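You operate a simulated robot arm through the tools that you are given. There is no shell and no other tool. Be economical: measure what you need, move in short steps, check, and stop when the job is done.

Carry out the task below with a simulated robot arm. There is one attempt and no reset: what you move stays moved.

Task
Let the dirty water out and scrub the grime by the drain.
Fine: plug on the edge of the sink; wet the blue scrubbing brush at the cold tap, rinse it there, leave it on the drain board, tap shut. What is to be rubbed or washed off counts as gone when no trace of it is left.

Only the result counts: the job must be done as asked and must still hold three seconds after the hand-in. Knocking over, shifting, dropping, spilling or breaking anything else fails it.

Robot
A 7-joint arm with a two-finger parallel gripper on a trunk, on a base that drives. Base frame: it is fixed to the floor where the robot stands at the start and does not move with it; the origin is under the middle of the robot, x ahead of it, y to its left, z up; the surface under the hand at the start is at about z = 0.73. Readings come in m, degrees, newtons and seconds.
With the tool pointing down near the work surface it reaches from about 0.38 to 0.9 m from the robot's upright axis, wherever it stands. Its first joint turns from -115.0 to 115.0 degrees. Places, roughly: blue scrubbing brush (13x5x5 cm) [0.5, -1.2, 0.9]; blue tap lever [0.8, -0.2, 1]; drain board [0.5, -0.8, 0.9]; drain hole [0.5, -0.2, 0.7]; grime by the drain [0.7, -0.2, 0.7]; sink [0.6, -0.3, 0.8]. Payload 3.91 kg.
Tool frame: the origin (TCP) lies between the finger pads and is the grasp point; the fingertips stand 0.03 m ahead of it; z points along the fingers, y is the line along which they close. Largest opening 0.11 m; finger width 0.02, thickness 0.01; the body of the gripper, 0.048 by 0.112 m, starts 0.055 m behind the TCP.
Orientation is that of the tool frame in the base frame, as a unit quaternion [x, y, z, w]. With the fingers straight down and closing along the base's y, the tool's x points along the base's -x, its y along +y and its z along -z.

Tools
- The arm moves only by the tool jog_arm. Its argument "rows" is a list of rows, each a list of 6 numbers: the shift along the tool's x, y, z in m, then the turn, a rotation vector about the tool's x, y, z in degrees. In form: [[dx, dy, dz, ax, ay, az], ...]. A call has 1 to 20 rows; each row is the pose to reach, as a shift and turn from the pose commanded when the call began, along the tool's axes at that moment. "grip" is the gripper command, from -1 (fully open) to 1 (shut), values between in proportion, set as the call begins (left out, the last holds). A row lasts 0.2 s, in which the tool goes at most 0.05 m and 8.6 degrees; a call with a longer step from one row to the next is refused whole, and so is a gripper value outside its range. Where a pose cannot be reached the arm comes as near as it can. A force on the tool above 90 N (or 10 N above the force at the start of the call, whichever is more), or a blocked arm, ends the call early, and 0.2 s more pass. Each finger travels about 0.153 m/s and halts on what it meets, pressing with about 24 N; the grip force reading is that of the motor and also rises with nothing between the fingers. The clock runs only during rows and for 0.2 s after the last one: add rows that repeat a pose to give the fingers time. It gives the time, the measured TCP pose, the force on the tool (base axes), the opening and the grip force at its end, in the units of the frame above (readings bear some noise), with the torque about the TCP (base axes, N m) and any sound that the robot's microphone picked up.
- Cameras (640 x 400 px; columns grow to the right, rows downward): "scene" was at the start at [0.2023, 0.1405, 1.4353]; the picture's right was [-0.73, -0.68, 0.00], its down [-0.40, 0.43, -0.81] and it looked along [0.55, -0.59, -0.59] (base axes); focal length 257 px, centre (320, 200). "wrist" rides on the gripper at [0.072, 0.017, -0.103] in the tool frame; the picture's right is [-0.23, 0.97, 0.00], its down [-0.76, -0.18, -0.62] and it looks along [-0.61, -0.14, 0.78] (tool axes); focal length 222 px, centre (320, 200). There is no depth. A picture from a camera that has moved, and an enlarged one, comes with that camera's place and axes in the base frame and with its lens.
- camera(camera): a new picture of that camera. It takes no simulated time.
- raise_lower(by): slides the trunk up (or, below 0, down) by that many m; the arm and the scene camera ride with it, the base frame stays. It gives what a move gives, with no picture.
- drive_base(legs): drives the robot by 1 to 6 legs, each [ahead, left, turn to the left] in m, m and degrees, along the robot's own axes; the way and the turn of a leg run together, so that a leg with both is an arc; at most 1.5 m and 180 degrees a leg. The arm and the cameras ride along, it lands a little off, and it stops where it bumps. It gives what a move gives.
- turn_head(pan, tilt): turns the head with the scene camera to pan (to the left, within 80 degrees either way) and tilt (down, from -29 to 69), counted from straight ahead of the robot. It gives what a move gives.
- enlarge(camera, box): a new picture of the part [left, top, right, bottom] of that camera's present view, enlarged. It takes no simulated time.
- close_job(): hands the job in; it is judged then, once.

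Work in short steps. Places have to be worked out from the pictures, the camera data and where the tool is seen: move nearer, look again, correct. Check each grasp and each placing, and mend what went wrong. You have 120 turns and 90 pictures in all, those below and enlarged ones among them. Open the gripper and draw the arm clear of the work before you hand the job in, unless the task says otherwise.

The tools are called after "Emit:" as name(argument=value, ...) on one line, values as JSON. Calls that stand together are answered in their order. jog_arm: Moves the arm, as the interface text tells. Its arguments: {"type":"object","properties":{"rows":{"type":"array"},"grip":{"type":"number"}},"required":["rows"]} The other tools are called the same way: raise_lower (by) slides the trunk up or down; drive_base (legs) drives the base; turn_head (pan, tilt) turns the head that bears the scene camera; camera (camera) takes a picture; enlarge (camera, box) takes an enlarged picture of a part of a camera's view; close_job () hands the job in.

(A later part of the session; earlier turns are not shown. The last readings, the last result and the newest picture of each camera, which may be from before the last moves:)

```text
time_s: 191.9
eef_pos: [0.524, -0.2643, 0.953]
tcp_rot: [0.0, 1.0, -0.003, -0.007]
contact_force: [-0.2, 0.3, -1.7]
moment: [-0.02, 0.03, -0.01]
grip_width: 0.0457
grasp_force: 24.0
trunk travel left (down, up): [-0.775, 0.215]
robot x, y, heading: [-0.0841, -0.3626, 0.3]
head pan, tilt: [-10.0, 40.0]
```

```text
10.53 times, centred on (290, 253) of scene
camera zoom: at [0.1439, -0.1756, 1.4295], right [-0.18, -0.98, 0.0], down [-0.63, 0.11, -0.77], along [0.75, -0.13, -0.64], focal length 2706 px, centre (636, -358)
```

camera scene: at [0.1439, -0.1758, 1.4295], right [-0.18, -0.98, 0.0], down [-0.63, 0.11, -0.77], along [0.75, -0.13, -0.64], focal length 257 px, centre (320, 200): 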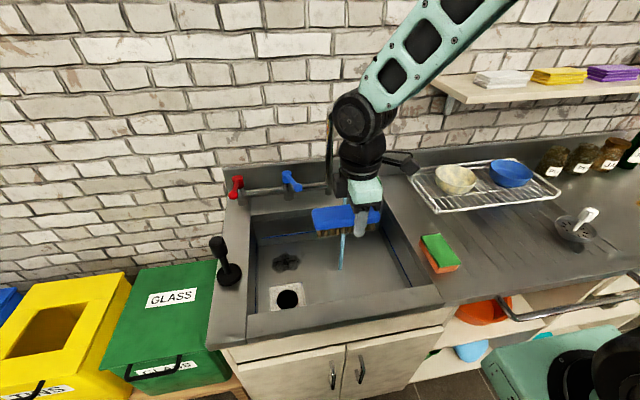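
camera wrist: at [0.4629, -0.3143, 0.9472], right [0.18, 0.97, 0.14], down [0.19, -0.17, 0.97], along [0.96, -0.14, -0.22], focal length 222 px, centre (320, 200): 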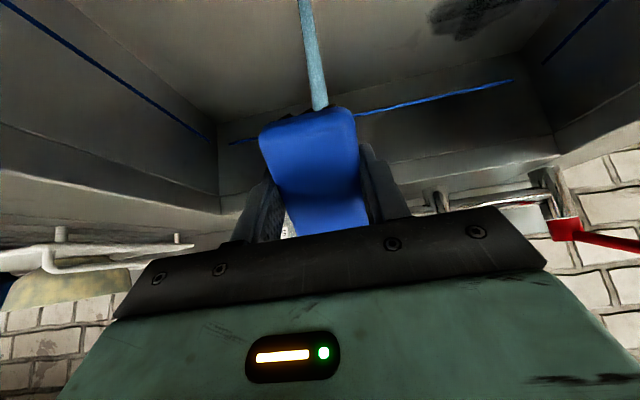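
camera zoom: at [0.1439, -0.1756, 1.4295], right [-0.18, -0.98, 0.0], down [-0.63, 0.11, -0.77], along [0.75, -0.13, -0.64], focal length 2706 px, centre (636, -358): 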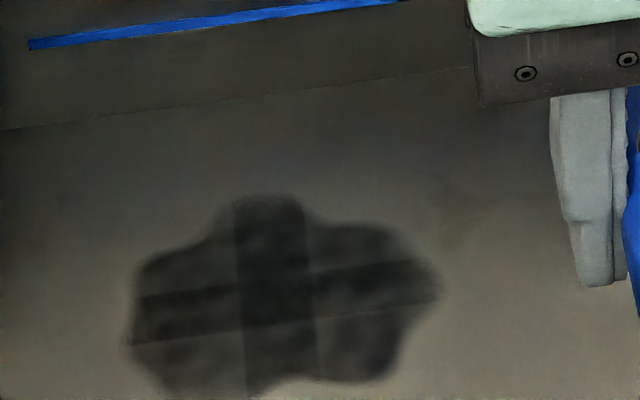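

Re-examined: it is four overlapping patches of equal, faint remaining strength (about a third), so rubbing does seem to work, only slowly. I go back and do several longer batches of strokes with steady light pressure.

Emit:
jog_arm(rows=[[0, 0.04, 0.02, 0, 0, 0], [0, 0.08, 0.04, 0, 0, 0], [0, 0.102, 0.07, 0, 0, 0], [-0.04, 0.102, 0.09, 0, 0, 0], [-0.08, 0.102, 0.11, 0, 0, 0], [-0.112, 0.102, 0.14, 0, 0, 0], [-0.12, 0.102, 0.17, 0, 0, 0], [-0.12, 0.102, 0.183, 0, 0, 0], [-0.12, 0.102, 0.187, 0, 0, 0], [-0.12, 0.102, 0.188, 0, 0, 0]])

Emit:
jog_arm(rows=[[0, 0.02, 0, 0, 0, 0], [0, 0.036, 0, 0, 0, 0], [0, 0.02, 0.0002, 0, 0, 0], [0, 0, 0.0003, 0, 0, 0], [0, -0.02, 0.0004, 0, 0, 0], [0, -0.042, 0.0005, 0, 0, 0], [0, -0.02, 0.0006, 0, 0, 0], [0, 0, 0.0007, 0, 0, 0], [0, 0.02, 0.0008, 0, 0, 0], [0, 0.036, 0.0009, 0, 0, 0], [0, 0.02, 0.001, 0, 0, 0], [0, 0, 0.0011, 0, 0, 0], [0, -0.02, 0.0012, 0, 0, 0], [0, -0.042, 0.0013, 0, 0, 0], [0, -0.02, 0.0014, 0, 0, 0], [0, 0, 0.0015, 0, 0, 0], [0, 0.02, 0.0015, 0, 0, 0], [0, 0.036, 0.0015, 0, 0, 0], [0, 0.02, 0.0015, 0, 0, 0], [0, 0, 0.0015, 0, 0, 0]])

Emit:
jog_arm(rows=[[0, -0.02, 0, 0, 0, 0], [0, -0.042, 0, 0, 0, 0], [0, -0.02, 0.0002, 0, 0, 0], [0, 0, 0.0003, 0, 0, 0], [0, 0.02, 0.0004, 0, 0, 0], [0, 0.036, 0.0005, 0, 0, 0], [0, 0.02, 0.0006, 0, 0, 0], [0, 0, 0.0007, 0, 0, 0], [0, -0.02, 0.0008, 0, 0, 0], [0, -0.042, 0.0009, 0, 0, 0], [0, -0.02, 0.001, 0, 0, 0], [0, 0, 0.001, 0, 0, 0], [0, 0.02, 0.001, 0, 0, 0], [0, 0.036, 0.001, 0, 0, 0], [0, 0.02, 0.001, 0, 0, 0], [0, 0, 0.001, 0, 0, 0]])

```text
time_s: 194.1
eef_pos: [0.6448, -0.1626, 0.7609]
tcp_rot: [0.0, 1.0, 0.0, -0.004]
contact_force: [1.1, 0.0, 29.0]
moment: [0.7, 0.12, -0.17]
grip_width: 0.0458
grasp_force: 24.2
trunk travel left (down, up): [-0.775, 0.215]
robot x, y, heading: [-0.0828, -0.363, 0.1]
head pan, tilt: [-10.0, 40.0]
```

```text
time_s: 194.6
eef_pos: [0.6464, -0.1566, 0.7609]
tcp_rot: [0.004, 1.0, -0.011, -0.008]
contact_force: [-19.8, -15.0, 39.0]
moment: [0.7, 0.25, 0.44]
grip_width: 0.0455
grasp_force: 24.4
trunk travel left (down, up): [-0.775, 0.215]
robot x, y, heading: [-0.085, -0.3668, -0.3]
head pan, tilt: [-10.0, 40.0]
stopped in row 2: the force on the tool passed its limit at 94 N (the readings are from after the stop); the commanded pose is now the measured one
```

```text
time_s: 195.5
eef_pos: [0.6487, -0.187, 0.762]
tcp_rot: [0.007, 1.0, -0.026, -0.011]
contact_force: [-25.4, -16.1, 50.6]
moment: [0.9, 0.38, 0.66]
grip_width: 0.0453
grasp_force: 24.5
trunk travel left (down, up): [-0.775, 0.215]
robot x, y, heading: [-0.0839, -0.3669, -0.5]
head pan, tilt: [-10.0, 40.0]
stopped in row 4: the force on the tool passed its limit at 104 N (the readings are from after the stop); the commanded pose is now the measured one
```

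I went a bit too low and the fingertips jammed on the floor. I lift clear, straighten the tool, and move away toward the board for another, higher regrasp, looking at the grime meanwhile.

Emit:
jog_arm(rows=[[0, 0, -0.02, -1, -0.4, 0], [0, 0, -0.05, -3, -1.26, -0.8], [0.03, -0.01, -0.09, -3, -1.26, -0.8], [0.07, -0.02, -0.12, -3, -1.26, -0.8], [0.11, -0.04, -0.15, -3, -1.26, -0.8], [0.14, -0.06, -0.19, -3, -1.26, -0.8], [0.15, -0.1, -0.22, -3, -1.26, -0.8], [0.15, -0.145, -0.23, -3, -1.26, -0.8], [0.15, -0.19, -0.23, -3, -1.26, -0.8], [0.15, -0.235, -0.23, -3, -1.26, -0.8], [0.15, -0.28, -0.23, -3, -1.26, -0.8], [0.15, -0.325, -0.23, -3, -1.26, -0.8], [0.15, -0.37, -0.23, -3, -1.26, -0.8], [0.15, -0.415, -0.23, -3, -1.26, -0.8], [0.15, -0.46, -0.23, -3, -1.26, -0.8], [0.15, -0.505, -0.23, -3, -1.26, -0.8], [0.15, -0.55, -0.23, -3, -1.26, -0.8], [0.15, -0.58, -0.23, -3, -1.26, -0.8], [0.15, -0.58, -0.23, -3, -1.26, -0.8]])

Emit:
enlarge(camera="scene", box=[230, 200, 370, 312])

```text
refused: row 3 steps farther than a row can; nothing moved
```

```text
3.57 times, centred on (300, 256) of scene
camera zoom: at [0.1407, -0.1798, 1.4304], right [-0.18, -0.98, 0.0], down [-0.63, 0.12, -0.77], along [0.75, -0.14, -0.64], focal length 918 px, centre (391, 0)
```

zoom: 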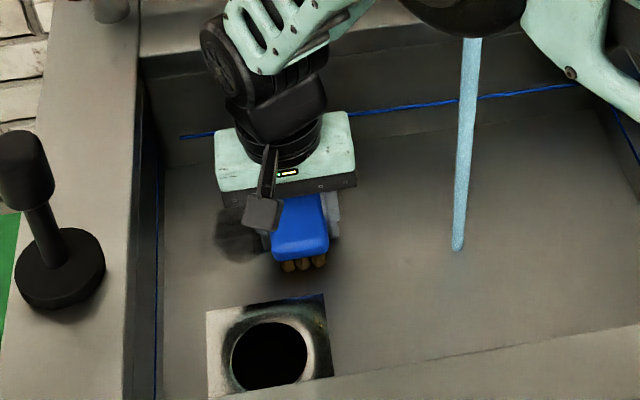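

One step was too long; I resend with shorter steps.

Emit:
jog_arm(rows=[[0, 0, -0.02, -1, -0.4, 0], [0, 0, -0.05, -3, -1.26, -0.8], [0.02, -0.01, -0.085, -3, -1.26, -0.8], [0.05, -0.02, -0.115, -3, -1.26, -0.8], [0.08, -0.03, -0.145, -3, -1.26, -0.8], [0.11, -0.05, -0.175, -3, -1.26, -0.8], [0.14, -0.07, -0.205, -3, -1.26, -0.8], [0.15, -0.11, -0.225, -3, -1.26, -0.8], [0.15, -0.155, -0.23, -3, -1.26, -0.8], [0.15, -0.2, -0.23, -3, -1.26, -0.8], [0.15, -0.245, -0.23, -3, -1.26, -0.8], [0.15, -0.29, -0.23, -3, -1.26, -0.8], [0.15, -0.335, -0.23, -3, -1.26, -0.8], [0.15, -0.38, -0.23, -3, -1.26, -0.8], [0.15, -0.425, -0.23, -3, -1.26, -0.8], [0.15, -0.47, -0.23, -3, -1.26, -0.8], [0.15, -0.515, -0.23, -3, -1.26, -0.8], [0.15, -0.56, -0.23, -3, -1.26, -0.8], [0.15, -0.58, -0.23, -3, -1.26, -0.8]])

Emit:
enlarge(camera="scene", box=[230, 200, 370, 312])

```text
time_s: 199.5
eef_pos: [0.4933, -0.7516, 1.0206]
tcp_rot: [0.001, 1.0, 0.0, -0.002]
contact_force: [0.4, 0.3, -0.4]
moment: [0.03, 0.03, 0.02]
grip_width: 0.0457
grasp_force: 23.9
trunk travel left (down, up): [-0.775, 0.215]
robot x, y, heading: [-0.0876, -0.3665, -0.4]
head pan, tilt: [-10.0, 40.0]
```

```text
3.57 times, centred on (300, 256) of scene
camera zoom: at [0.144, -0.1779, 1.4295], right [-0.18, -0.98, 0.0], down [-0.63, 0.12, -0.77], along [0.75, -0.14, -0.64], focal length 918 px, centre (391, 0)
```

zoom: 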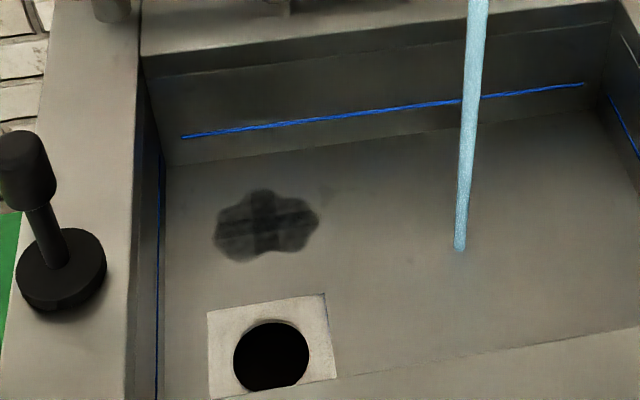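

The spot looks fainter but is still there. I set the brush down on the board (contact expected near 0.909), to regrasp it higher.

Emit:
jog_arm(rows=[[0, 0, 0.04, 0, 0, 0], [0, 0, 0.08, 0, 0, 0], [0, 0, 0.1, 0, 0, 0], [0, 0, 0.107, 0, 0, 0], [0, 0, 0.109, 0, 0, 0], [0, 0, 0.11, 0, 0, 0], [0, 0, 0.11, 0, 0, 0]])

Emit:
jog_arm(rows=[[0, 0, 0, 0, 0, 0], [0, 0, 0, 0, 0, 0]], grip=-0.4)

Emit:
jog_arm(rows=[[0, 0, -0.01, 0, 0, 0], [0, 0, -0.021, 0, 0, 0], [0, 0, -0.021, 0, 0, 0]])

Emit:
enlarge(camera="scene", box=[440, 190, 580, 302])

```text
time_s: 201.1
eef_pos: [0.4957, -0.7495, 0.9096]
tcp_rot: [0.002, 1.0, 0.002, 0.0]
contact_force: [-1.1, 0.8, 15.3]
moment: [-0.08, 0.6, -0.06]
grip_width: 0.0457
grasp_force: 23.9
trunk travel left (down, up): [-0.775, 0.215]
robot x, y, heading: [-0.0843, -0.3643, -0.4]
head pan, tilt: [-10.0, 40.0]
```

```text
time_s: 201.7
eef_pos: [0.4971, -0.7483, 0.9096]
tcp_rot: [0.002, 1.0, 0.003, 0.0]
contact_force: [1.9, 20.4, 19.5]
moment: [-0.23, -0.05, 0.07]
grip_width: 0.0667
grasp_force: 0.0
trunk travel left (down, up): [-0.775, 0.215]
robot x, y, heading: [-0.0816, -0.3692, -0.3]
head pan, tilt: [-10.0, 40.0]
```

```text
time_s: 202.5
eef_pos: [0.4957, -0.7503, 0.9307]
tcp_rot: [0.002, 1.0, 0.001, -0.001]
contact_force: [-0.2, 0.7, 0.3]
moment: [0.02, 0.01, -0.04]
grip_width: 0.0771
grasp_force: 0.0
trunk travel left (down, up): [-0.775, 0.215]
robot x, y, heading: [-0.0837, -0.3686, -0.1]
head pan, tilt: [-10.0, 40.0]
```

```text
3.57 times, centred on (510, 246) of scene
camera zoom: at [0.144, -0.1783, 1.4295], right [-0.18, -0.98, 0.0], down [-0.63, 0.12, -0.77], along [0.75, -0.14, -0.64], focal length 918 px, centre (-359, 36)
```

zoom: 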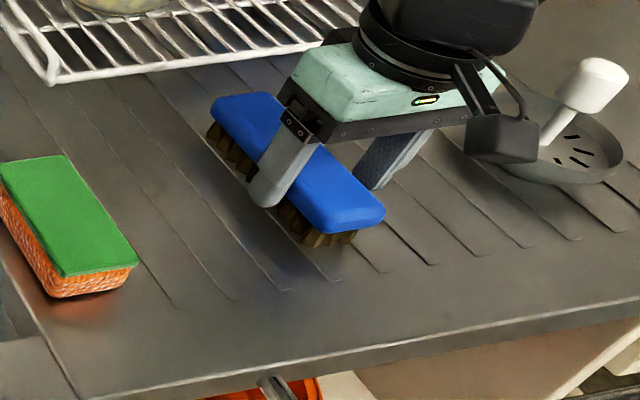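

The brush stands on the board, tips are now at 0.90 with the top of the brush near 0.915. I close on its upper part, lift, and take it to the stream again.

Emit:
jog_arm(rows=[[0, 0, 0, 0, 0, 0], [0, 0, 0, 0, 0, 0], [0, 0, 0, 0, 0, 0]], grip=1)

Emit:
jog_arm(rows=[[0, 0, -0.03, 0, 0, 0], [0, 0, -0.07, 0, 0, 0], [0.02, 0.03, -0.08, 0, 0, 0], [0.025, 0.075, -0.08, 0, 0, 0], [0.025, 0.12, -0.08, 0, 0, 0], [0.025, 0.165, -0.08, 0, 0, 0], [0.025, 0.21, -0.08, 0, -6, 0], [0.025, 0.25, -0.08, 0, -12, 0], [0.025, 0.29, -0.08, 0, -18, 0], [0.025, 0.33, -0.08, 0, -25, 0], [0.025, 0.37, -0.08, 0, -32, 0], [0.025, 0.4, -0.07, 0, -40, 0], [0.01, 0.418, -0.04, 0, -40, 0], [-0.02, 0.418, -0.01, 0, -40, 0], [-0.05, 0.418, 0.01, 0, -40, 0], [-0.085, 0.418, 0.015, 0, -40, 0], [-0.085, 0.418, 0.015, 0, -40, 0], [-0.085, 0.424, 0.015, 0, -40, 0], [-0.085, 0.412, 0.015, 0, -40, 0], [-0.085, 0.418, 0.015, 0, -40, 0]])

```text
time_s: 203.3
eef_pos: [0.4969, -0.7503, 0.9305]
tcp_rot: [0.001, 1.0, 0.002, 0.0]
contact_force: [-0.8, 0.3, -0.3]
moment: [-0.01, 0.01, 0.04]
grip_width: 0.0454
grasp_force: 23.9
trunk travel left (down, up): [-0.775, 0.215]
robot x, y, heading: [-0.0838, -0.3689, -0.2]
head pan, tilt: [-10.0, 40.0]
```

```text
time_s: 207.5
eef_pos: [0.5806, -0.3333, 0.916]
tcp_rot: [0.002, 0.94, 0.001, 0.342]
contact_force: [-0.6, 0.0, -1.0]
moment: [0.01, 0.04, 0.04]
grip_width: 0.0455
grasp_force: 24.2
out of reach, approached as far as the arm can: row 9, 10, 11, 12
trunk travel left (down, up): [-0.775, 0.215]
robot x, y, heading: [-0.0815, -0.3655, -0.5]
head pan, tilt: [-10.0, 40.0]
```

In the stream at the brush's middle. I hold and sweep it there for about four seconds.

Emit:
jog_arm(rows=[[0, 0, 0, 0, 0, 0], [0, 0.008, 0, 0, 0, 0], [0, 0.008, 0, 0, 0, 0], [0, -0.008, 0, 0, 0, 0], [0, -0.008, 0, 0, 0, 0], [0, 0, 0, 0, 0, 0], [0.008, 0, -0.0064, 0, 0, 0], [0.016, 0, -0.0128, 0, 0, 0], [0.016, 0.008, -0.0128, 0, 0, 0], [0.016, -0.008, -0.0128, 0, 0, 0], [0.016, 0, -0.0128, 0, 0, 0], [0.028, 0, -0.0224, 0, 0, 0], [0.028, 0.008, -0.0224, 0, 0, 0], [0.028, -0.008, -0.0224, 0, 0, 0], [0.016, 0, -0.0128, 0, 0, 0], [0.008, 0, -0.0064, 0, 0, 0], [0, 0, 0, 0, 0, 0], [0, 0, 0, 0, 0, 0], [0, 0, 0, 0, 0, 0], [0, 0, 0, 0, 0, 0]])

Emit:
jog_arm(rows=[[0.04, 0, -0.03, 0, 8, 0], [0.07, 0.01, -0.05, 0, 16, 0], [0.08, 0.03, -0.06, 0, 24, 0], [0.08, 0.06, -0.06, 0, 32, 0], [0.08, 0.1, -0.06, 0, 40, 0], [0.08, 0.14, -0.06, 0, 40, 0], [0.08, 0.168, -0.06, 0, 40, 0], [0.05, 0.168, -0.035, 0, 40, 0], [0.02, 0.168, -0.01, 0, 40, 0], [-0.01, 0.168, 0.015, 0, 40, 0], [-0.01, 0.168, 0.015, 0, 40, 0]])

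```text
time_s: 211.7
eef_pos: [0.5828, -0.3322, 0.9158]
tcp_rot: [0.003, 0.94, 0.0, 0.341]
contact_force: [-0.1, -0.3, -0.8]
moment: [-0.01, 0.09, 0.01]
grip_width: 0.0453
grasp_force: 24.0
trunk travel left (down, up): [-0.775, 0.215]
robot x, y, heading: [-0.0821, -0.3677, -0.0]
head pan, tilt: [-10.0, 40.0]
```

```text
time_s: 214.1
eef_pos: [0.6005, -0.1655, 0.9104]
tcp_rot: [0.002, 1.0, 0.001, 0.0]
contact_force: [-0.2, -0.5, -0.5]
moment: [-0.01, 0.04, -0.01]
grip_width: 0.0452
grasp_force: 24.3
trunk travel left (down, up): [-0.775, 0.215]
robot x, y, heading: [-0.0821, -0.3673, -0.6]
head pan, tilt: [-10.0, 40.0]
```

Level at (0.60, -0.166, 0.91). I go to x=0.645 and down to just above the expected contact (0.782), then 2 mm more.

Emit:
jog_arm(rows=[[-0.02, 0, 0.04, 0, 0, 0], [-0.0445, 0, 0.08, 0, 0, 0], [-0.0445, 0, 0.11, 0, 0, 0], [-0.0445, 0, 0.124, 0, 0, 0], [-0.0445, 0, 0.1275, 0, 0, 0], [-0.0445, 0, 0.1295, 0, 0, 0], [-0.0445, 0, 0.1295, 0, 0, 0]])

```text
time_s: 215.7
eef_pos: [0.6443, -0.1643, 0.782]
tcp_rot: [0.002, 1.0, 0.001, -0.001]
contact_force: [-1.4, -0.9, 3.0]
moment: [-0.13, -0.24, -0.09]
grip_width: 0.0454
grasp_force: 24.2
trunk travel left (down, up): [-0.775, 0.215]
robot x, y, heading: [-0.0862, -0.3654, -0.4]
head pan, tilt: [-10.0, 40.0]
```

Contact exactly as predicted (3 N at 0.782). I stroke fast and long with a slight extra depth.

Emit:
jog_arm(rows=[[0, 0.02, 0.001, 0, 0, 0], [0, 0.037, 0.001, 0, 0, 0], [0, 0.01, 0.001, 0, 0, 0], [0, -0.02, 0.001, 0, 0, 0], [0, -0.045, 0.001, 0, 0, 0], [0, -0.02, 0.0013, 0, 0, 0], [0, 0.01, 0.0013, 0, 0, 0], [0, 0.037, 0.0013, 0, 0, 0], [0, 0.01, 0.0016, 0, 0, 0], [0, -0.02, 0.0016, 0, 0, 0], [0, -0.045, 0.0016, 0, 0, 0], [0, -0.02, 0.0019, 0, 0, 0], [0, 0.01, 0.0019, 0, 0, 0], [0, 0.037, 0.0019, 0, 0, 0], [0, 0.01, 0.0022, 0, 0, 0], [0, -0.02, 0.0022, 0, 0, 0], [0, -0.045, 0.0022, 0, 0, 0], [0, -0.02, 0.0025, 0, 0, 0], [0, 0, 0.0025, 0, 0, 0]])

Emit:
jog_arm(rows=[[0, 0.02, 0.0003, 0, 0, 0], [0, 0.037, 0.0003, 0, 0, 0], [0, 0.01, 0.0003, 0, 0, 0], [0, -0.02, 0.0003, 0, 0, 0], [0, -0.045, 0.0003, 0, 0, 0], [0, -0.02, 0.0006, 0, 0, 0], [0, 0.01, 0.0006, 0, 0, 0], [0, 0.037, 0.0006, 0, 0, 0], [0, 0.01, 0.0009, 0, 0, 0], [0, -0.02, 0.0009, 0, 0, 0], [0, -0.045, 0.0009, 0, 0, 0], [0, -0.02, 0.0012, 0, 0, 0], [0, 0.01, 0.0012, 0, 0, 0], [0, 0.037, 0.0012, 0, 0, 0], [0, 0.01, 0.0015, 0, 0, 0], [0, -0.02, 0.0015, 0, 0, 0], [0, -0.045, 0.0015, 0, 0, 0], [0, -0.02, 0.0018, 0, 0, 0], [0, 0, 0.0018, 0, 0, 0]])

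Emit:
jog_arm(rows=[[0, 0, -0.03, 0, 0, 0], [0.02, -0.01, -0.07, 0, 0, 0], [0.05, -0.03, -0.1, 0, 0, 0], [0.09, -0.05, -0.12, 0, 0, 0], [0.12, -0.08, -0.14, 0, 0, 0], [0.12, -0.1, -0.16, 0, 0, 0], [0.12, -0.1, -0.16, 0, 0, 0]])

Emit:
enlarge(camera="scene", box=[230, 200, 370, 312])

```text
time_s: 219.7
eef_pos: [0.6444, -0.1659, 0.7809]
tcp_rot: [0.001, 1.0, 0.001, -0.001]
contact_force: [-0.1, -0.4, -0.1]
moment: [-0.04, -0.09, -0.04]
grip_width: 0.0449
grasp_force: 23.7
trunk travel left (down, up): [-0.775, 0.215]
robot x, y, heading: [-0.0841, -0.3675, -0.3]
head pan, tilt: [-10.0, 40.0]
```

```text
time_s: 223.7
eef_pos: [0.6447, -0.1664, 0.7797]
tcp_rot: [0.001, 1.0, 0.0, 0.0]
contact_force: [1.5, -11.9, 25.1]
moment: [-1.03, 0.06, 0.1]
grip_width: 0.0455
grasp_force: 24.0
trunk travel left (down, up): [-0.775, 0.215]
robot x, y, heading: [-0.0839, -0.3682, -0.5]
head pan, tilt: [-10.0, 40.0]
```

```text
time_s: 225.3
eef_pos: [0.5236, -0.2627, 0.9384]
tcp_rot: [0.003, 1.0, 0.001, 0.0]
contact_force: [-0.1, 0.8, -1.6]
moment: [0.02, 0.03, -0.01]
grip_width: 0.0459
grasp_force: 24.2
trunk travel left (down, up): [-0.775, 0.215]
robot x, y, heading: [-0.0847, -0.3628, -0.2]
head pan, tilt: [-10.0, 40.0]
```

```text
3.57 times, centred on (300, 256) of scene
camera zoom: at [0.144, -0.178, 1.4295], right [-0.18, -0.98, 0.0], down [-0.63, 0.12, -0.77], along [0.75, -0.14, -0.64], focal length 918 px, centre (391, 0)
```

zoom: 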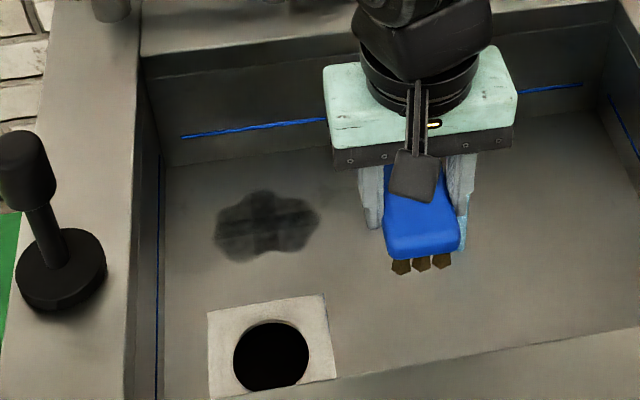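

It is visibly fainter again, so contact strokes with the wet brush do work. I continue: back down to 0.780 and two more batches.

Emit:
jog_arm(rows=[[0, 0.04, 0.02, 0, 0, 0], [0, 0.08, 0.04, 0, 0, 0], [-0.02, 0.0987, 0.07, 0, 0, 0], [-0.05, 0.0987, 0.1, 0, 0, 0], [-0.085, 0.0987, 0.13, 0, 0, 0], [-0.121, 0.0987, 0.15, 0, 0, 0], [-0.121, 0.0987, 0.156, 0, 0, 0], [-0.121, 0.0987, 0.1585, 0, 0, 0], [-0.121, 0.0987, 0.1585, 0, 0, 0]])

Emit:
jog_arm(rows=[[0, 0.02, 0.0005, 0, 0, 0], [0, 0.037, 0.0005, 0, 0, 0], [0, 0.01, 0.0005, 0, 0, 0], [0, -0.02, 0.0005, 0, 0, 0], [0, -0.045, 0.0005, 0, 0, 0], [-0.008, -0.02, 0.0008, 0, 0, 0], [-0.008, 0.01, 0.0008, 0, 0, 0], [-0.008, 0.037, 0.0008, 0, 0, 0], [0.008, 0.01, 0.0012, 0, 0, 0], [0.008, -0.02, 0.0012, 0, 0, 0], [0.008, -0.045, 0.0012, 0, 0, 0], [0, -0.02, 0.0015, 0, 0, 0], [0, 0.01, 0.0015, 0, 0, 0], [0, 0.037, 0.0015, 0, 0, 0], [0, 0.01, 0.0018, 0, 0, 0], [0, -0.02, 0.0018, 0, 0, 0], [0, -0.045, 0.0018, 0, 0, 0], [0, -0.02, 0.002, 0, 0, 0], [0, 0, 0.002, 0, 0, 0]])

```text
time_s: 227.3
eef_pos: [0.6449, -0.1648, 0.7799]
tcp_rot: [0.002, 1.0, 0.002, 0.0]
contact_force: [-0.3, 0.3, 0.8]
moment: [-0.04, -0.01, -0.01]
grip_width: 0.0455
grasp_force: 24.1
trunk travel left (down, up): [-0.775, 0.215]
robot x, y, heading: [-0.084, -0.3653, -0.6]
head pan, tilt: [-10.0, 40.0]
```

```text
time_s: 231.3
eef_pos: [0.6446, -0.1679, 0.7774]
tcp_rot: [0.002, 1.0, 0.0, 0.001]
contact_force: [0.6, -2.2, 5.8]
moment: [-0.24, 0.23, 0.04]
grip_width: 0.0456
grasp_force: 24.4
trunk travel left (down, up): [-0.775, 0.215]
robot x, y, heading: [-0.0849, -0.3679, -0.4]
head pan, tilt: [-10.0, 40.0]
```

Contact held at about 6 N. Two more batches straight on.

Emit:
jog_arm(rows=[[0, 0.02, 0.0003, 0, 0, 0], [0, 0.037, 0.0003, 0, 0, 0], [0, 0.01, 0.0005, 0, 0, 0], [0, -0.02, 0.0005, 0, 0, 0], [0, -0.045, 0.0005, 0, 0, 0], [-0.008, -0.02, 0.0008, 0, 0, 0], [-0.008, 0.01, 0.0008, 0, 0, 0], [-0.008, 0.037, 0.0008, 0, 0, 0], [0.008, 0.01, 0.001, 0, 0, 0], [0.008, -0.02, 0.001, 0, 0, 0], [0.008, -0.045, 0.001, 0, 0, 0], [0, -0.02, 0.0013, 0, 0, 0], [0, 0.01, 0.0013, 0, 0, 0], [0, 0.037, 0.0013, 0, 0, 0], [0, 0.01, 0.0015, 0, 0, 0], [0, -0.02, 0.0015, 0, 0, 0], [0, -0.045, 0.0015, 0, 0, 0], [0, -0.02, 0.0018, 0, 0, 0], [0, 0, 0.0018, 0, 0, 0]])

Emit:
jog_arm(rows=[[0, 0.02, 0.0003, 0, 0, 0], [0, 0.037, 0.0003, 0, 0, 0], [0, 0.01, 0.0005, 0, 0, 0], [0, -0.02, 0.0005, 0, 0, 0], [0, -0.045, 0.0005, 0, 0, 0], [-0.008, -0.02, 0.0008, 0, 0, 0], [-0.008, 0.01, 0.0008, 0, 0, 0], [-0.008, 0.037, 0.0008, 0, 0, 0], [0.008, 0.01, 0.001, 0, 0, 0], [0.008, -0.02, 0.001, 0, 0, 0], [0.008, -0.045, 0.001, 0, 0, 0], [0, -0.02, 0.0013, 0, 0, 0], [0, 0.01, 0.0013, 0, 0, 0], [0, 0.037, 0.0013, 0, 0, 0], [0, 0.01, 0.0015, 0, 0, 0], [0, -0.02, 0.0015, 0, 0, 0], [0, -0.045, 0.0015, 0, 0, 0], [0, -0.02, 0.0018, 0, 0, 0], [0, 0, 0.0018, 0, 0, 0]])

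Emit:
jog_arm(rows=[[0, 0, -0.03, 0, 0, 0], [0.02, -0.01, -0.07, 0, 0, 0], [0.05, -0.03, -0.1, 0, 0, 0], [0.09, -0.05, -0.12, 0, 0, 0], [0.12, -0.08, -0.14, 0, 0, 0], [0.12, -0.1, -0.16, 0, 0, 0], [0.12, -0.1, -0.16, 0, 0, 0]])

Emit:
enlarge(camera="scene", box=[230, 200, 370, 312])

```text
time_s: 235.3
eef_pos: [0.6463, -0.1668, 0.7739]
tcp_rot: [0.002, 1.0, 0.001, 0.0]
contact_force: [-0.9, -6.9, 14.7]
moment: [-0.31, -0.19, 0.03]
grip_width: 0.0456
grasp_force: 24.4
trunk travel left (down, up): [-0.775, 0.215]
robot x, y, heading: [-0.0862, -0.3702, -0.5]
head pan, tilt: [-10.0, 40.0]
```

```text
time_s: 239.3
eef_pos: [0.6456, -0.168, 0.7742]
tcp_rot: [0.002, 1.0, 0.001, 0.0]
contact_force: [-0.4, -4.7, 7.8]
moment: [-0.26, -0.48, -0.2]
grip_width: 0.0456
grasp_force: 24.0
trunk travel left (down, up): [-0.775, 0.215]
robot x, y, heading: [-0.0842, -0.3691, -0.5]
head pan, tilt: [-10.0, 40.0]
```

```text
time_s: 240.9
eef_pos: [0.525, -0.2665, 0.9331]
tcp_rot: [0.001, 1.0, 0.001, 0.0]
contact_force: [-0.8, -0.6, -1.0]
moment: [-0.03, 0.04, 0.01]
grip_width: 0.0458
grasp_force: 24.0
trunk travel left (down, up): [-0.775, 0.215]
robot x, y, heading: [-0.086, -0.3672, -0.3]
head pan, tilt: [-10.0, 40.0]
```

```text
3.57 times, centred on (300, 256) of scene
camera zoom: at [0.144, -0.178, 1.4295], right [-0.18, -0.98, 0.0], down [-0.63, 0.12, -0.77], along [0.75, -0.14, -0.64], focal length 918 px, centre (391, 0)
```

zoom: 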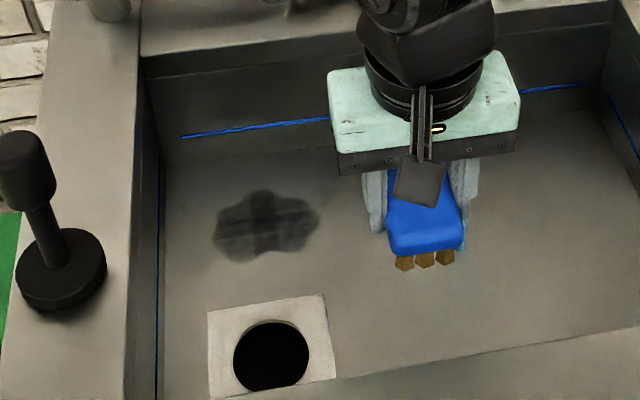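

The bristles look light (dry) now, while they were dark after wetting: the brush dries out within some seconds, so I must scrub right after wetting. I rewet it for about 3 s and return at once to above the grime.

Emit:
jog_arm(rows=[[0.02, -0.015, 0, 0, -8, 0], [0.03, -0.03, 0, 0, -16, 0], [0.03, -0.045, 0, 0, -24, 0], [0.02, -0.06, 0, 0, -32, 0], [0, -0.0655, 0.005, 0, -40, 0], [-0.03, -0.0655, 0.012, 0, -40, 0], [-0.0585, -0.0655, 0.017, 0, -40, 0], [-0.0585, -0.0655, 0.017, 0, -40, 0], [-0.0585, -0.0585, 0.017, 0, -40, 0], [-0.0585, -0.0725, 0.017, 0, -40, 0], [-0.0585, -0.0655, 0.017, 0, -40, 0], [-0.045, -0.0655, 0.017, 0, -40, 0], [-0.03, -0.0655, 0.017, 0, -40, 0], [-0.045, -0.0655, 0.017, 0, -40, 0], [-0.0585, -0.0655, 0.017, 0, -40, 0], [-0.0585, -0.0655, 0.017, 0, -40, 0], [-0.0585, -0.0655, 0.017, 0, -40, 0]])

Emit:
jog_arm(rows=[[0.04, 0, -0.03, 0, 8, 0], [0.07, 0.01, -0.05, 0, 16, 0], [0.08, 0.03, -0.06, 0, 24, 0], [0.08, 0.06, -0.06, 0, 32, 0], [0.08, 0.1, -0.06, 0, 40, 0], [0.08, 0.14, -0.06, 0, 40, 0], [0.06, 0.168, -0.045, 0, 40, 0], [0.03, 0.168, -0.02, 0, 40, 0], [0, 0.168, 0.005, 0, 40, 0], [0, 0.168, 0.005, 0, 40, 0]])

```text
time_s: 244.5
eef_pos: [0.585, -0.3331, 0.9172]
tcp_rot: [0.002, 0.94, 0.0, 0.342]
contact_force: [0.7, 0.2, -2.3]
moment: [0.03, 0.06, -0.01]
grip_width: 0.0458
grasp_force: 23.8
trunk travel left (down, up): [-0.775, 0.215]
robot x, y, heading: [-0.0825, -0.368, -0.3]
head pan, tilt: [-10.0, 40.0]
```

```text
time_s: 246.7
eef_pos: [0.5871, -0.163, 0.9111]
tcp_rot: [0.001, 1.0, 0.001, 0.0]
contact_force: [-0.5, -0.4, -1.8]
moment: [0.0, 0.05, 0.01]
grip_width: 0.0459
grasp_force: 24.2
trunk travel left (down, up): [-0.775, 0.215]
robot x, y, heading: [-0.0836, -0.3638, -0.2]
head pan, tilt: [-10.0, 40.0]
```

Descend to 0.774 and scrub immediately with faster sweeps, then lift and look.

Emit:
jog_arm(rows=[[-0.03, -0.002, 0.04, 0, 0, 0], [-0.058, -0.002, 0.08, 0, 0, 0], [-0.058, -0.002, 0.115, 0, 0, 0], [-0.058, -0.002, 0.132, 0, 0, 0], [-0.058, -0.002, 0.1365, 0, 0, 0], [-0.058, -0.002, 0.138, 0, 0, 0]])

Emit:
jog_arm(rows=[[0, 0.036, 0.0003, 0, 0, 0], [0, -0.004, 0.0003, 0, 0, 0], [0, -0.043, 0.0003, 0, 0, 0], [0, -0.004, 0.0005, 0, 0, 0], [0, 0.036, 0.0005, 0, 0, 0], [0, -0.004, 0.0005, 0, 0, 0], [0, -0.043, 0.0007, 0, 0, 0], [0, -0.004, 0.0007, 0, 0, 0], [0, 0.036, 0.0007, 0, 0, 0], [0, -0.004, 0.0009, 0, 0, 0], [0, -0.043, 0.0009, 0, 0, 0], [0, -0.004, 0.0011, 0, 0, 0], [0, 0.036, 0.0011, 0, 0, 0], [0, -0.004, 0.0011, 0, 0, 0], [0, -0.043, 0.0013, 0, 0, 0], [0, -0.004, 0.0013, 0, 0, 0], [0, 0.036, 0.0013, 0, 0, 0], [0, 0, 0.0015, 0, 0, 0]])

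Emit:
jog_arm(rows=[[0, 0.036, 0.0003, 0, 0, 0], [0, -0.004, 0.0003, 0, 0, 0], [0, -0.043, 0.0003, 0, 0, 0], [0, -0.004, 0.0005, 0, 0, 0], [0, 0.036, 0.0005, 0, 0, 0], [0, -0.004, 0.0005, 0, 0, 0], [0, -0.043, 0.0007, 0, 0, 0], [0, -0.004, 0.0007, 0, 0, 0], [0, 0.036, 0.0007, 0, 0, 0], [0, -0.004, 0.0009, 0, 0, 0], [0, -0.043, 0.0009, 0, 0, 0], [0, -0.004, 0.0011, 0, 0, 0], [0, 0.036, 0.0011, 0, 0, 0], [0, -0.004, 0.0011, 0, 0, 0], [0, -0.043, 0.0013, 0, 0, 0], [0, -0.004, 0.0013, 0, 0, 0], [0, 0.036, 0.0013, 0, 0, 0], [0, 0, 0.0015, 0, 0, 0]])

Emit:
jog_arm(rows=[[0, 0, -0.03, 0, 0, 0], [0.02, -0.01, -0.07, 0, 0, 0], [0.05, -0.03, -0.1, 0, 0, 0], [0.09, -0.05, -0.12, 0, 0, 0], [0.12, -0.08, -0.14, 0, 0, 0], [0.12, -0.1, -0.16, 0, 0, 0], [0.12, -0.1, -0.16, 0, 0, 0]])

Emit:
enlarge(camera="scene", box=[230, 200, 370, 312])

```text
time_s: 248.1
eef_pos: [0.6451, -0.1658, 0.7743]
tcp_rot: [0.001, 1.0, 0.001, 0.0]
contact_force: [0.4, 0.1, -1.8]
moment: [-0.03, 0.01, -0.02]
grip_width: 0.0457
grasp_force: 23.3
trunk travel left (down, up): [-0.775, 0.215]
robot x, y, heading: [-0.0874, -0.3687, -0.4]
head pan, tilt: [-10.0, 40.0]
```

```text
time_s: 251.9
eef_pos: [0.6449, -0.1651, 0.7723]
tcp_rot: [0.002, 1.0, 0.001, 0.0]
contact_force: [2.7, 0.8, 8.3]
moment: [-0.14, 0.2, -0.03]
grip_width: 0.0457
grasp_force: 24.3
trunk travel left (down, up): [-0.775, 0.215]
robot x, y, heading: [-0.0842, -0.3691, -0.4]
head pan, tilt: [-10.0, 40.0]
```

```text
time_s: 255.7
eef_pos: [0.6454, -0.1633, 0.7721]
tcp_rot: [0.001, 1.0, 0.002, -0.001]
contact_force: [0.0, 0.4, -0.9]
moment: [-0.04, 0.03, -0.01]
grip_width: 0.0456
grasp_force: 23.8
trunk travel left (down, up): [-0.775, 0.215]
robot x, y, heading: [-0.0837, -0.3677, -0.4]
head pan, tilt: [-10.0, 40.0]
```

```text
time_s: 257.3
eef_pos: [0.525, -0.2646, 0.9318]
tcp_rot: [0.001, 1.0, 0.001, 0.0]
contact_force: [-0.5, 0.9, -1.7]
moment: [-0.01, 0.05, 0.0]
grip_width: 0.0459
grasp_force: 23.8
trunk travel left (down, up): [-0.775, 0.215]
robot x, y, heading: [-0.0858, -0.3649, -0.3]
head pan, tilt: [-10.0, 40.0]
```

```text
3.57 times, centred on (300, 256) of scene
camera zoom: at [0.144, -0.178, 1.4295], right [-0.18, -0.98, 0.0], down [-0.63, 0.12, -0.77], along [0.75, -0.14, -0.64], focal length 918 px, centre (391, 0)
```

zoom: 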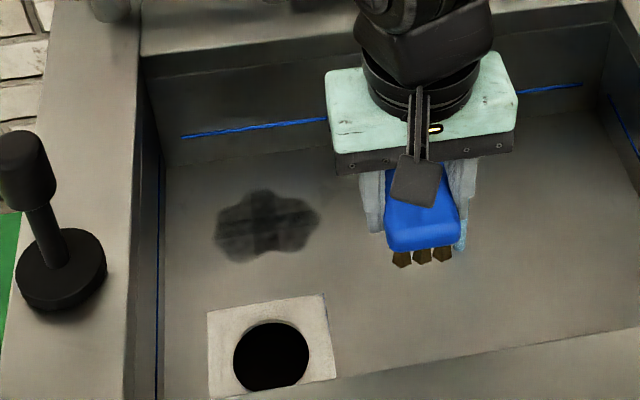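

The bristles are still dark (wet). I scrub again at once with more downward feed so that the contact does not fade.

Emit:
jog_arm(rows=[[0, 0.04, 0.02, 0, 0, 0], [0, 0.08, 0.04, 0, 0, 0], [-0.02, 0.0996, 0.07, 0, 0, 0], [-0.05, 0.0996, 0.1, 0, 0, 0], [-0.085, 0.0996, 0.13, 0, 0, 0], [-0.12, 0.0996, 0.15, 0, 0, 0], [-0.12, 0.0996, 0.158, 0, 0, 0], [-0.12, 0.0996, 0.161, 0, 0, 0]])

Emit:
jog_arm(rows=[[0, 0.02, 0.0005, 0, 0, 0], [0, 0.036, 0.0006, 0, 0, 0], [0, 0.01, 0.0008, 0, 0, 0], [0, -0.018, 0.0009, 0, 0, 0], [0, -0.043, 0.001, 0, 0, 0], [0, -0.018, 0.0012, 0, 0, 0], [0, 0.01, 0.0013, 0, 0, 0], [0, 0.036, 0.0014, 0, 0, 0], [0, 0.01, 0.0016, 0, 0, 0], [0, -0.018, 0.0017, 0, 0, 0], [0, -0.043, 0.0018, 0, 0, 0], [0, -0.018, 0.002, 0, 0, 0], [0, 0.01, 0.0021, 0, 0, 0], [0, 0.036, 0.0022, 0, 0, 0], [0, 0.01, 0.0024, 0, 0, 0], [0, -0.018, 0.0025, 0, 0, 0], [0, -0.043, 0.0026, 0, 0, 0], [0, -0.018, 0.0028, 0, 0, 0], [0, 0, 0.003, 0, 0, 0]])

```text
time_s: 259.1
eef_pos: [0.6456, -0.1663, 0.7712]
tcp_rot: [0.002, 1.0, 0.002, 0.0]
contact_force: [-1.1, -0.7, 4.6]
moment: [-0.21, 0.27, -0.01]
grip_width: 0.0457
grasp_force: 23.4
trunk travel left (down, up): [-0.775, 0.215]
robot x, y, heading: [-0.0867, -0.37, -0.6]
head pan, tilt: [-10.0, 40.0]
```

```text
time_s: 263.1
eef_pos: [0.6438, -0.1674, 0.7691]
tcp_rot: [0.002, 1.0, 0.001, 0.0]
contact_force: [0.4, 0.0, -0.1]
moment: [0.01, 0.03, -0.01]
grip_width: 0.0456
grasp_force: 23.8
trunk travel left (down, up): [-0.775, 0.215]
robot x, y, heading: [-0.0855, -0.3689, -0.4]
head pan, tilt: [-10.0, 40.0]
```

Another batch with the same feed, then lift and look.

Emit:
jog_arm(rows=[[0, 0.02, 0.0008, 0, 0, 0], [0, 0.036, 0.0009, 0, 0, 0], [0, 0.01, 0.001, 0, 0, 0], [0, -0.018, 0.0011, 0, 0, 0], [0, -0.043, 0.0012, 0, 0, 0], [0, -0.018, 0.0013, 0, 0, 0], [0, 0.01, 0.0014, 0, 0, 0], [0, 0.036, 0.0015, 0, 0, 0], [0, 0.01, 0.0016, 0, 0, 0], [0, -0.018, 0.0017, 0, 0, 0], [0, -0.043, 0.0018, 0, 0, 0], [0, -0.018, 0.002, 0, 0, 0], [0, 0.01, 0.0021, 0, 0, 0], [0, 0.036, 0.0022, 0, 0, 0], [0, 0.01, 0.0024, 0, 0, 0], [0, -0.018, 0.0025, 0, 0, 0], [0, -0.043, 0.0026, 0, 0, 0], [0, -0.018, 0.0028, 0, 0, 0], [0, 0, 0.003, 0, 0, 0]])

Emit:
jog_arm(rows=[[0, 0, -0.03, 0, 0, 0], [0.02, -0.01, -0.07, 0, 0, 0], [0.05, -0.03, -0.1, 0, 0, 0], [0.09, -0.05, -0.12, 0, 0, 0], [0.12, -0.08, -0.14, 0, 0, 0], [0.12, -0.1, -0.16, 0, 0, 0], [0.12, -0.1, -0.16, 0, 0, 0]])

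Emit:
enlarge(camera="scene", box=[230, 200, 370, 312])

```text
time_s: 267.1
eef_pos: [0.6446, -0.1682, 0.7641]
tcp_rot: [0.003, 1.0, 0.001, 0.0]
contact_force: [-0.8, -4.8, 13.9]
moment: [-0.34, -0.23, 0.07]
grip_width: 0.0457
grasp_force: 24.3
trunk travel left (down, up): [-0.775, 0.215]
robot x, y, heading: [-0.0854, -0.3663, -0.4]
head pan, tilt: [-10.0, 40.0]
```

```text
time_s: 268.7
eef_pos: [0.5257, -0.2657, 0.9268]
tcp_rot: [0.001, 1.0, 0.002, 0.0]
contact_force: [0.4, -0.6, -1.3]
moment: [-0.03, 0.03, -0.03]
grip_width: 0.0457
grasp_force: 23.7
trunk travel left (down, up): [-0.775, 0.215]
robot x, y, heading: [-0.0787, -0.3672, -0.4]
head pan, tilt: [-10.0, 40.0]
```

```text
3.57 times, centred on (300, 256) of scene
camera zoom: at [0.144, -0.178, 1.4295], right [-0.18, -0.98, 0.0], down [-0.63, 0.12, -0.77], along [0.75, -0.14, -0.64], focal length 918 px, centre (391, 0)
```

zoom: 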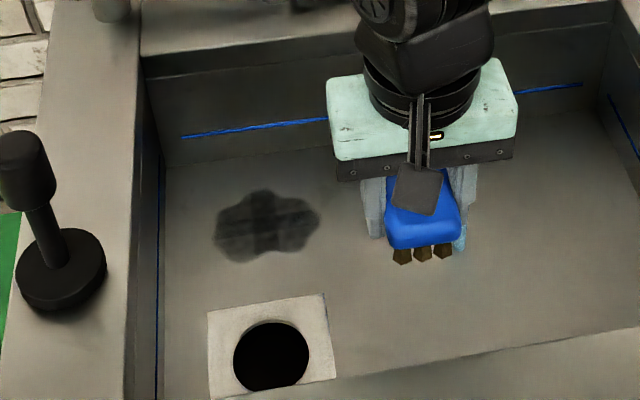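

No further change, so repeating the same strokes covers nothing new; what remains is probably the fringe my strokes did not reach (most likely the left edge near y=-0.11, since quick strokes lag). I now rub slowly at the left limit with strokes along x.

Emit:
jog_arm(rows=[[0, 0.04, 0.02, 0, 0, 0], [0, 0.08, 0.04, 0, 0, 0], [-0.02, 0.11, 0.06, 0, 0, 0], [-0.05, 0.1157, 0.09, 0, 0, 0], [-0.085, 0.1157, 0.12, 0, 0, 0], [-0.119, 0.1157, 0.145, 0, 0, 0], [-0.119, 0.1157, 0.157, 0, 0, 0], [-0.119, 0.1157, 0.161, 0, 0, 0]])

Emit:
jog_arm(rows=[[0, 0.013, 0.0003, 0, 0, 0], [0, 0.026, 0.0003, 0, 0, 0], [0, 0.03, 0.0004, 0, 0, 0], [0.012, 0.03, 0.0005, 0, 0, 0], [0.024, 0.03, 0.0006, 0, 0, 0], [0.012, 0.03, 0.0007, 0, 0, 0], [0, 0.03, 0.0008, 0, 0, 0], [-0.012, 0.03, 0.0009, 0, 0, 0], [-0.015, 0.028, 0.001, 0, 0, 0], [0, 0.028, 0.0011, 0, 0, 0], [0.012, 0.028, 0.0012, 0, 0, 0], [0.024, 0.026, 0.0013, 0, 0, 0], [0.012, 0.022, 0.0014, 0, 0, 0], [0, 0.022, 0.0015, 0, 0, 0], [-0.015, 0.022, 0.0016, 0, 0, 0], [-0.015, 0.01, 0.0017, 0, 0, 0], [0, 0.01, 0.0018, 0, 0, 0], [0.015, 0.01, 0.0019, 0, 0, 0], [0.015, 0, 0.002, 0, 0, 0], [0, 0, 0.002, 0, 0, 0]])

Emit:
jog_arm(rows=[[0, 0, -0.03, 0, 0, 0], [0.02, -0.01, -0.07, 0, 0, 0], [0.05, -0.03, -0.1, 0, 0, 0], [0.09, -0.05, -0.12, 0, 0, 0], [0.12, -0.08, -0.14, 0, 0, 0], [0.12, -0.11, -0.16, 0, 0, 0], [0.12, -0.11, -0.16, 0, 0, 0]])

Emit:
enlarge(camera="scene", box=[230, 200, 370, 312])

```text
time_s: 270.5
eef_pos: [0.6454, -0.1484, 0.7642]
tcp_rot: [0.002, 1.0, 0.002, 0.0]
contact_force: [-2.1, -1.2, 6.8]
moment: [-0.24, -0.04, -0.09]
grip_width: 0.0456
grasp_force: 24.4
trunk travel left (down, up): [-0.775, 0.215]
robot x, y, heading: [-0.0852, -0.3694, -0.3]
head pan, tilt: [-10.0, 40.0]
```

```text
time_s: 274.7
eef_pos: [0.6433, -0.1507, 0.7609]
tcp_rot: [0.001, 1.0, 0.001, -0.002]
contact_force: [-6.9, -0.4, 14.2]
moment: [-0.07, 0.48, -0.03]
grip_width: 0.0459
grasp_force: 23.6
trunk travel left (down, up): [-0.775, 0.215]
robot x, y, heading: [-0.0815, -0.3671, -0.0]
head pan, tilt: [-10.0, 40.0]
```

```text
time_s: 276.3
eef_pos: [0.5238, -0.2606, 0.9219]
tcp_rot: [0.001, 1.0, 0.002, -0.001]
contact_force: [1.7, 0.0, -1.4]
moment: [-0.03, 0.04, 0.03]
grip_width: 0.0458
grasp_force: 24.3
trunk travel left (down, up): [-0.775, 0.215]
robot x, y, heading: [-0.0842, -0.367, -0.3]
head pan, tilt: [-10.0, 40.0]
```

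```text
3.57 times, centred on (300, 256) of scene
camera zoom: at [0.144, -0.178, 1.4295], right [-0.18, -0.98, 0.0], down [-0.63, 0.12, -0.77], along [0.75, -0.14, -0.64], focal length 918 px, centre (391, 0)
```

zoom: 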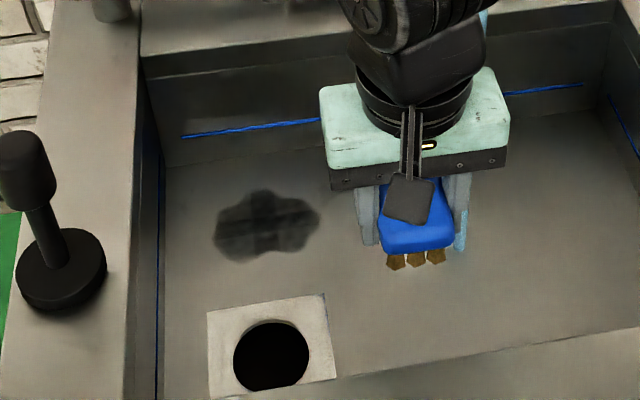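

Unchanged, and the bristles look light/dry again. I try a really long rinse next (about 12 s), pitched more steeply so the water runs along the bristles, in case the brush is loaded with dirt.

Emit:
jog_arm(rows=[[0.01, -0.015, 0, 0, -8, 0], [0.01, -0.03, 0, 0, -16, 0], [0.01, -0.045, 0, 0, -24, 0], [0.0, -0.06, 0, 0, -32, 0], [0, -0.0714, -0.004, 0, -40, 0], [-0.02, -0.0714, -0.008, 0, -48, 0], [-0.045, -0.0714, -0.008, 0, -55, 0], [-0.055, -0.0714, -0.008, 0, -55, 0], [-0.055, -0.0634, -0.008, 0, -55, 0], [-0.055, -0.0634, -0.008, 0, -55, 0], [-0.055, -0.0794, -0.008, 0, -55, 0], [-0.055, -0.0794, -0.008, 0, -55, 0], [-0.055, -0.0714, -0.008, 0, -55, 0], [-0.048, -0.0714, -0.008, 0, -55, 0], [-0.041, -0.0714, -0.008, 0, -55, 0], [-0.041, -0.0714, -0.008, 0, -55, 0], [-0.048, -0.0714, -0.008, 0, -55, 0], [-0.055, -0.0714, -0.008, 0, -55, 0]])

Emit:
jog_arm(rows=[[0, 0.008, 0, 0, 0, 0], [0, 0.008, 0, 0, 0, 0], [0, 0, 0, 0, 0, 0], [0, 0, 0, 0, 0, 0], [0, -0.008, 0, 0, 0, 0], [0, -0.008, 0, 0, 0, 0], [0, 0, 0, 0, 0, 0], [0, 0, 0, 0, 0, 0], [0, 0.008, 0, 0, 0, 0], [0, 0.008, 0, 0, 0, 0], [0, 0, 0, 0, 0, 0], [0, 0, 0, 0, 0, 0], [0, -0.008, 0, 0, 0, 0], [0, -0.008, 0, 0, 0, 0], [0, 0, 0, 0, 0, 0], [0, 0, 0, 0, 0, 0], [0, 0.004, 0, 0, 0, 0], [0, 0, 0, 0, 0, 0], [0, -0.004, 0, 0, 0, 0], [0, 0, 0, 0, 0, 0]])

Emit:
jog_arm(rows=[[0, 0.008, 0, 0, 0, 0], [0, 0.008, 0, 0, 0, 0], [0, 0, 0, 0, 0, 0], [0, 0, 0, 0, 0, 0], [0, -0.008, 0, 0, 0, 0], [0, -0.008, 0, 0, 0, 0], [0, 0, 0, 0, 0, 0], [0, 0, 0, 0, 0, 0], [0, 0.008, 0, 0, 0, 0], [0, 0.008, 0, 0, 0, 0], [0, 0, 0, 0, 0, 0], [0, 0, 0, 0, 0, 0], [0, -0.008, 0, 0, 0, 0], [0, -0.008, 0, 0, 0, 0], [0, 0, 0, 0, 0, 0], [0, 0, 0, 0, 0, 0]])

Emit:
camera(camera="scene")

```text
time_s: 280.1
eef_pos: [0.5791, -0.3336, 0.9301]
tcp_rot: [0.002, 0.888, 0.0, 0.461]
contact_force: [-0.6, 0.9, -1.3]
moment: [-0.04, 0.02, -0.01]
grip_width: 0.0456
grasp_force: 23.9
trunk travel left (down, up): [-0.775, 0.215]
robot x, y, heading: [-0.0834, -0.3635, -0.3]
head pan, tilt: [-10.0, 40.0]
```

```text
time_s: 284.3
eef_pos: [0.5791, -0.3316, 0.9312]
tcp_rot: [0.002, 0.887, 0.001, 0.461]
contact_force: [0.2, -0.5, -1.0]
moment: [0.03, 0.05, 0.03]
grip_width: 0.0458
grasp_force: 24.4
trunk travel left (down, up): [-0.775, 0.215]
robot x, y, heading: [-0.084, -0.3662, -0.3]
head pan, tilt: [-10.0, 40.0]
```

```text
time_s: 287.7
eef_pos: [0.578, -0.3313, 0.9286]
tcp_rot: [0.002, 0.887, 0.001, 0.462]
contact_force: [-0.3, -0.2, -0.3]
moment: [-0.04, 0.03, 0.02]
grip_width: 0.0459
grasp_force: 25.0
trunk travel left (down, up): [-0.775, 0.215]
robot x, y, heading: [-0.0831, -0.3659, -0.3]
head pan, tilt: [-10.0, 40.0]
```

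```text
3 pictures are left
camera scene: at [0.1441, -0.1781, 1.4295], right [-0.18, -0.98, 0.0], down [-0.63, 0.12, -0.77], along [0.75, -0.14, -0.64], focal length 257 px, centre (320, 200)
```

scene: 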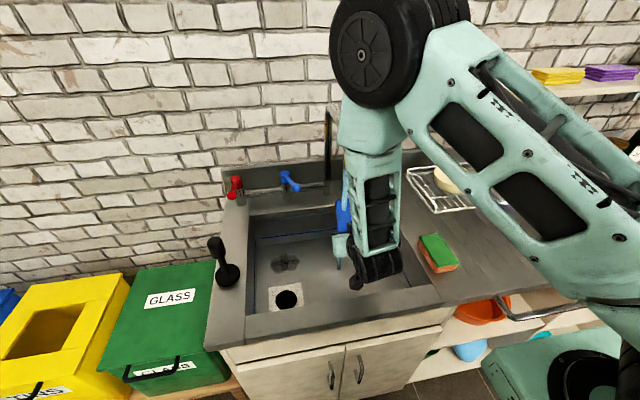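

In this wide view the spot is clearly paler than earlier, so it does fade. The brush again sits flush with the fingertips, so I go to the board, regrasp it high in one go, and then wet and scrub more.

Emit:
jog_arm(rows=[[0.023, 0, -0.0328, 0, 0, 0], [0.0287, -0.01, -0.041, 0, 8, 0], [0.0041, -0.03, -0.0581, 0, 16, 0], [-0.0204, -0.06, -0.0752, 0, 24, 0], [-0.0393, -0.09, -0.1005, 0, 32, 0], [-0.0417, -0.125, -0.1144, 0, 40, 0], [-0.037, -0.165, -0.121, 0, 48, 0], [-0.037, -0.21, -0.121, 0, 55, 0], [-0.037, -0.255, -0.121, 0, 55, 0], [-0.037, -0.3, -0.121, 0, 55, 0], [-0.037, -0.345, -0.121, 0, 55, 0], [-0.037, -0.39, -0.121, 0, 55, 0], [-0.037, -0.418, -0.121, 0, 55, 0], [-0.037, -0.418, -0.121, 0, 55, 0]])

```text
time_s: 290.7
eef_pos: [0.4994, -0.7496, 1.0277]
tcp_rot: [0.0, 1.0, 0.002, 0.001]
contact_force: [-1.8, -0.3, -1.3]
moment: [0.0, 0.02, 0.0]
grip_width: 0.0457
grasp_force: 24.1
trunk travel left (down, up): [-0.775, 0.215]
robot x, y, heading: [-0.0849, -0.3674, -0.3]
head pan, tilt: [-10.0, 40.0]
```

Level above the board. Lower, release, rise 2 cm, and close on the upper part.

Emit:
jog_arm(rows=[[0, 0, 0.04, 0, 0, 0], [0, 0, 0.08, 0, 0, 0], [0, 0, 0.105, 0, 0, 0], [0, 0, 0.113, 0, 0, 0], [0, 0, 0.1165, 0, 0, 0], [0, 0, 0.1165, 0, 0, 0]])

Emit:
jog_arm(rows=[[0, 0, 0, 0, 0, 0], [0, 0, 0, 0, 0, 0]], grip=-0.3)

Emit:
jog_arm(rows=[[0, 0, -0.01, 0, 0, 0], [0, 0, -0.0195, 0, 0, 0], [0, 0, -0.0195, 0, 0, 0]])

Emit:
jog_arm(rows=[[0, 0, 0, 0, 0, 0], [0, 0, 0, 0, 0, 0], [0, 0, 0, 0, 0, 0]], grip=1)

```text
time_s: 292.1
eef_pos: [0.4992, -0.7482, 0.913]
tcp_rot: [0.002, 1.0, 0.001, -0.001]
contact_force: [-0.4, 0.8, 14.7]
moment: [-0.04, 0.52, -0.01]
grip_width: 0.0456
grasp_force: 23.9
trunk travel left (down, up): [-0.775, 0.215]
robot x, y, heading: [-0.085, -0.3683, -0.3]
head pan, tilt: [-10.0, 40.0]
```

```text
time_s: 292.7
eef_pos: [0.4994, -0.7491, 0.9113]
tcp_rot: [0.002, 1.0, 0.002, -0.001]
contact_force: [0.4, -0.6, 0.6]
moment: [-0.01, 0.02, 0.02]
grip_width: 0.0716
grasp_force: 0.1
trunk travel left (down, up): [-0.775, 0.215]
robot x, y, heading: [-0.0846, -0.3658, -0.4]
head pan, tilt: [-10.0, 40.0]
```

```text
time_s: 293.5
eef_pos: [0.5006, -0.7491, 0.931]
tcp_rot: [0.001, 1.0, 0.001, -0.001]
contact_force: [0.7, -0.7, 0.7]
moment: [-0.01, 0.01, -0.05]
grip_width: 0.0714
grasp_force: 0.0
trunk travel left (down, up): [-0.775, 0.215]
robot x, y, heading: [-0.0832, -0.3672, -0.1]
head pan, tilt: [-10.0, 40.0]
```

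```text
time_s: 294.3
eef_pos: [0.5001, -0.7496, 0.9305]
tcp_rot: [0.002, 1.0, 0.002, 0.0]
contact_force: [0.2, -0.4, -0.3]
moment: [-0.01, -0.04, -0.04]
grip_width: 0.0454
grasp_force: 23.7
trunk travel left (down, up): [-0.775, 0.215]
robot x, y, heading: [-0.0862, -0.3644, -0.6]
head pan, tilt: [-10.0, 40.0]
```

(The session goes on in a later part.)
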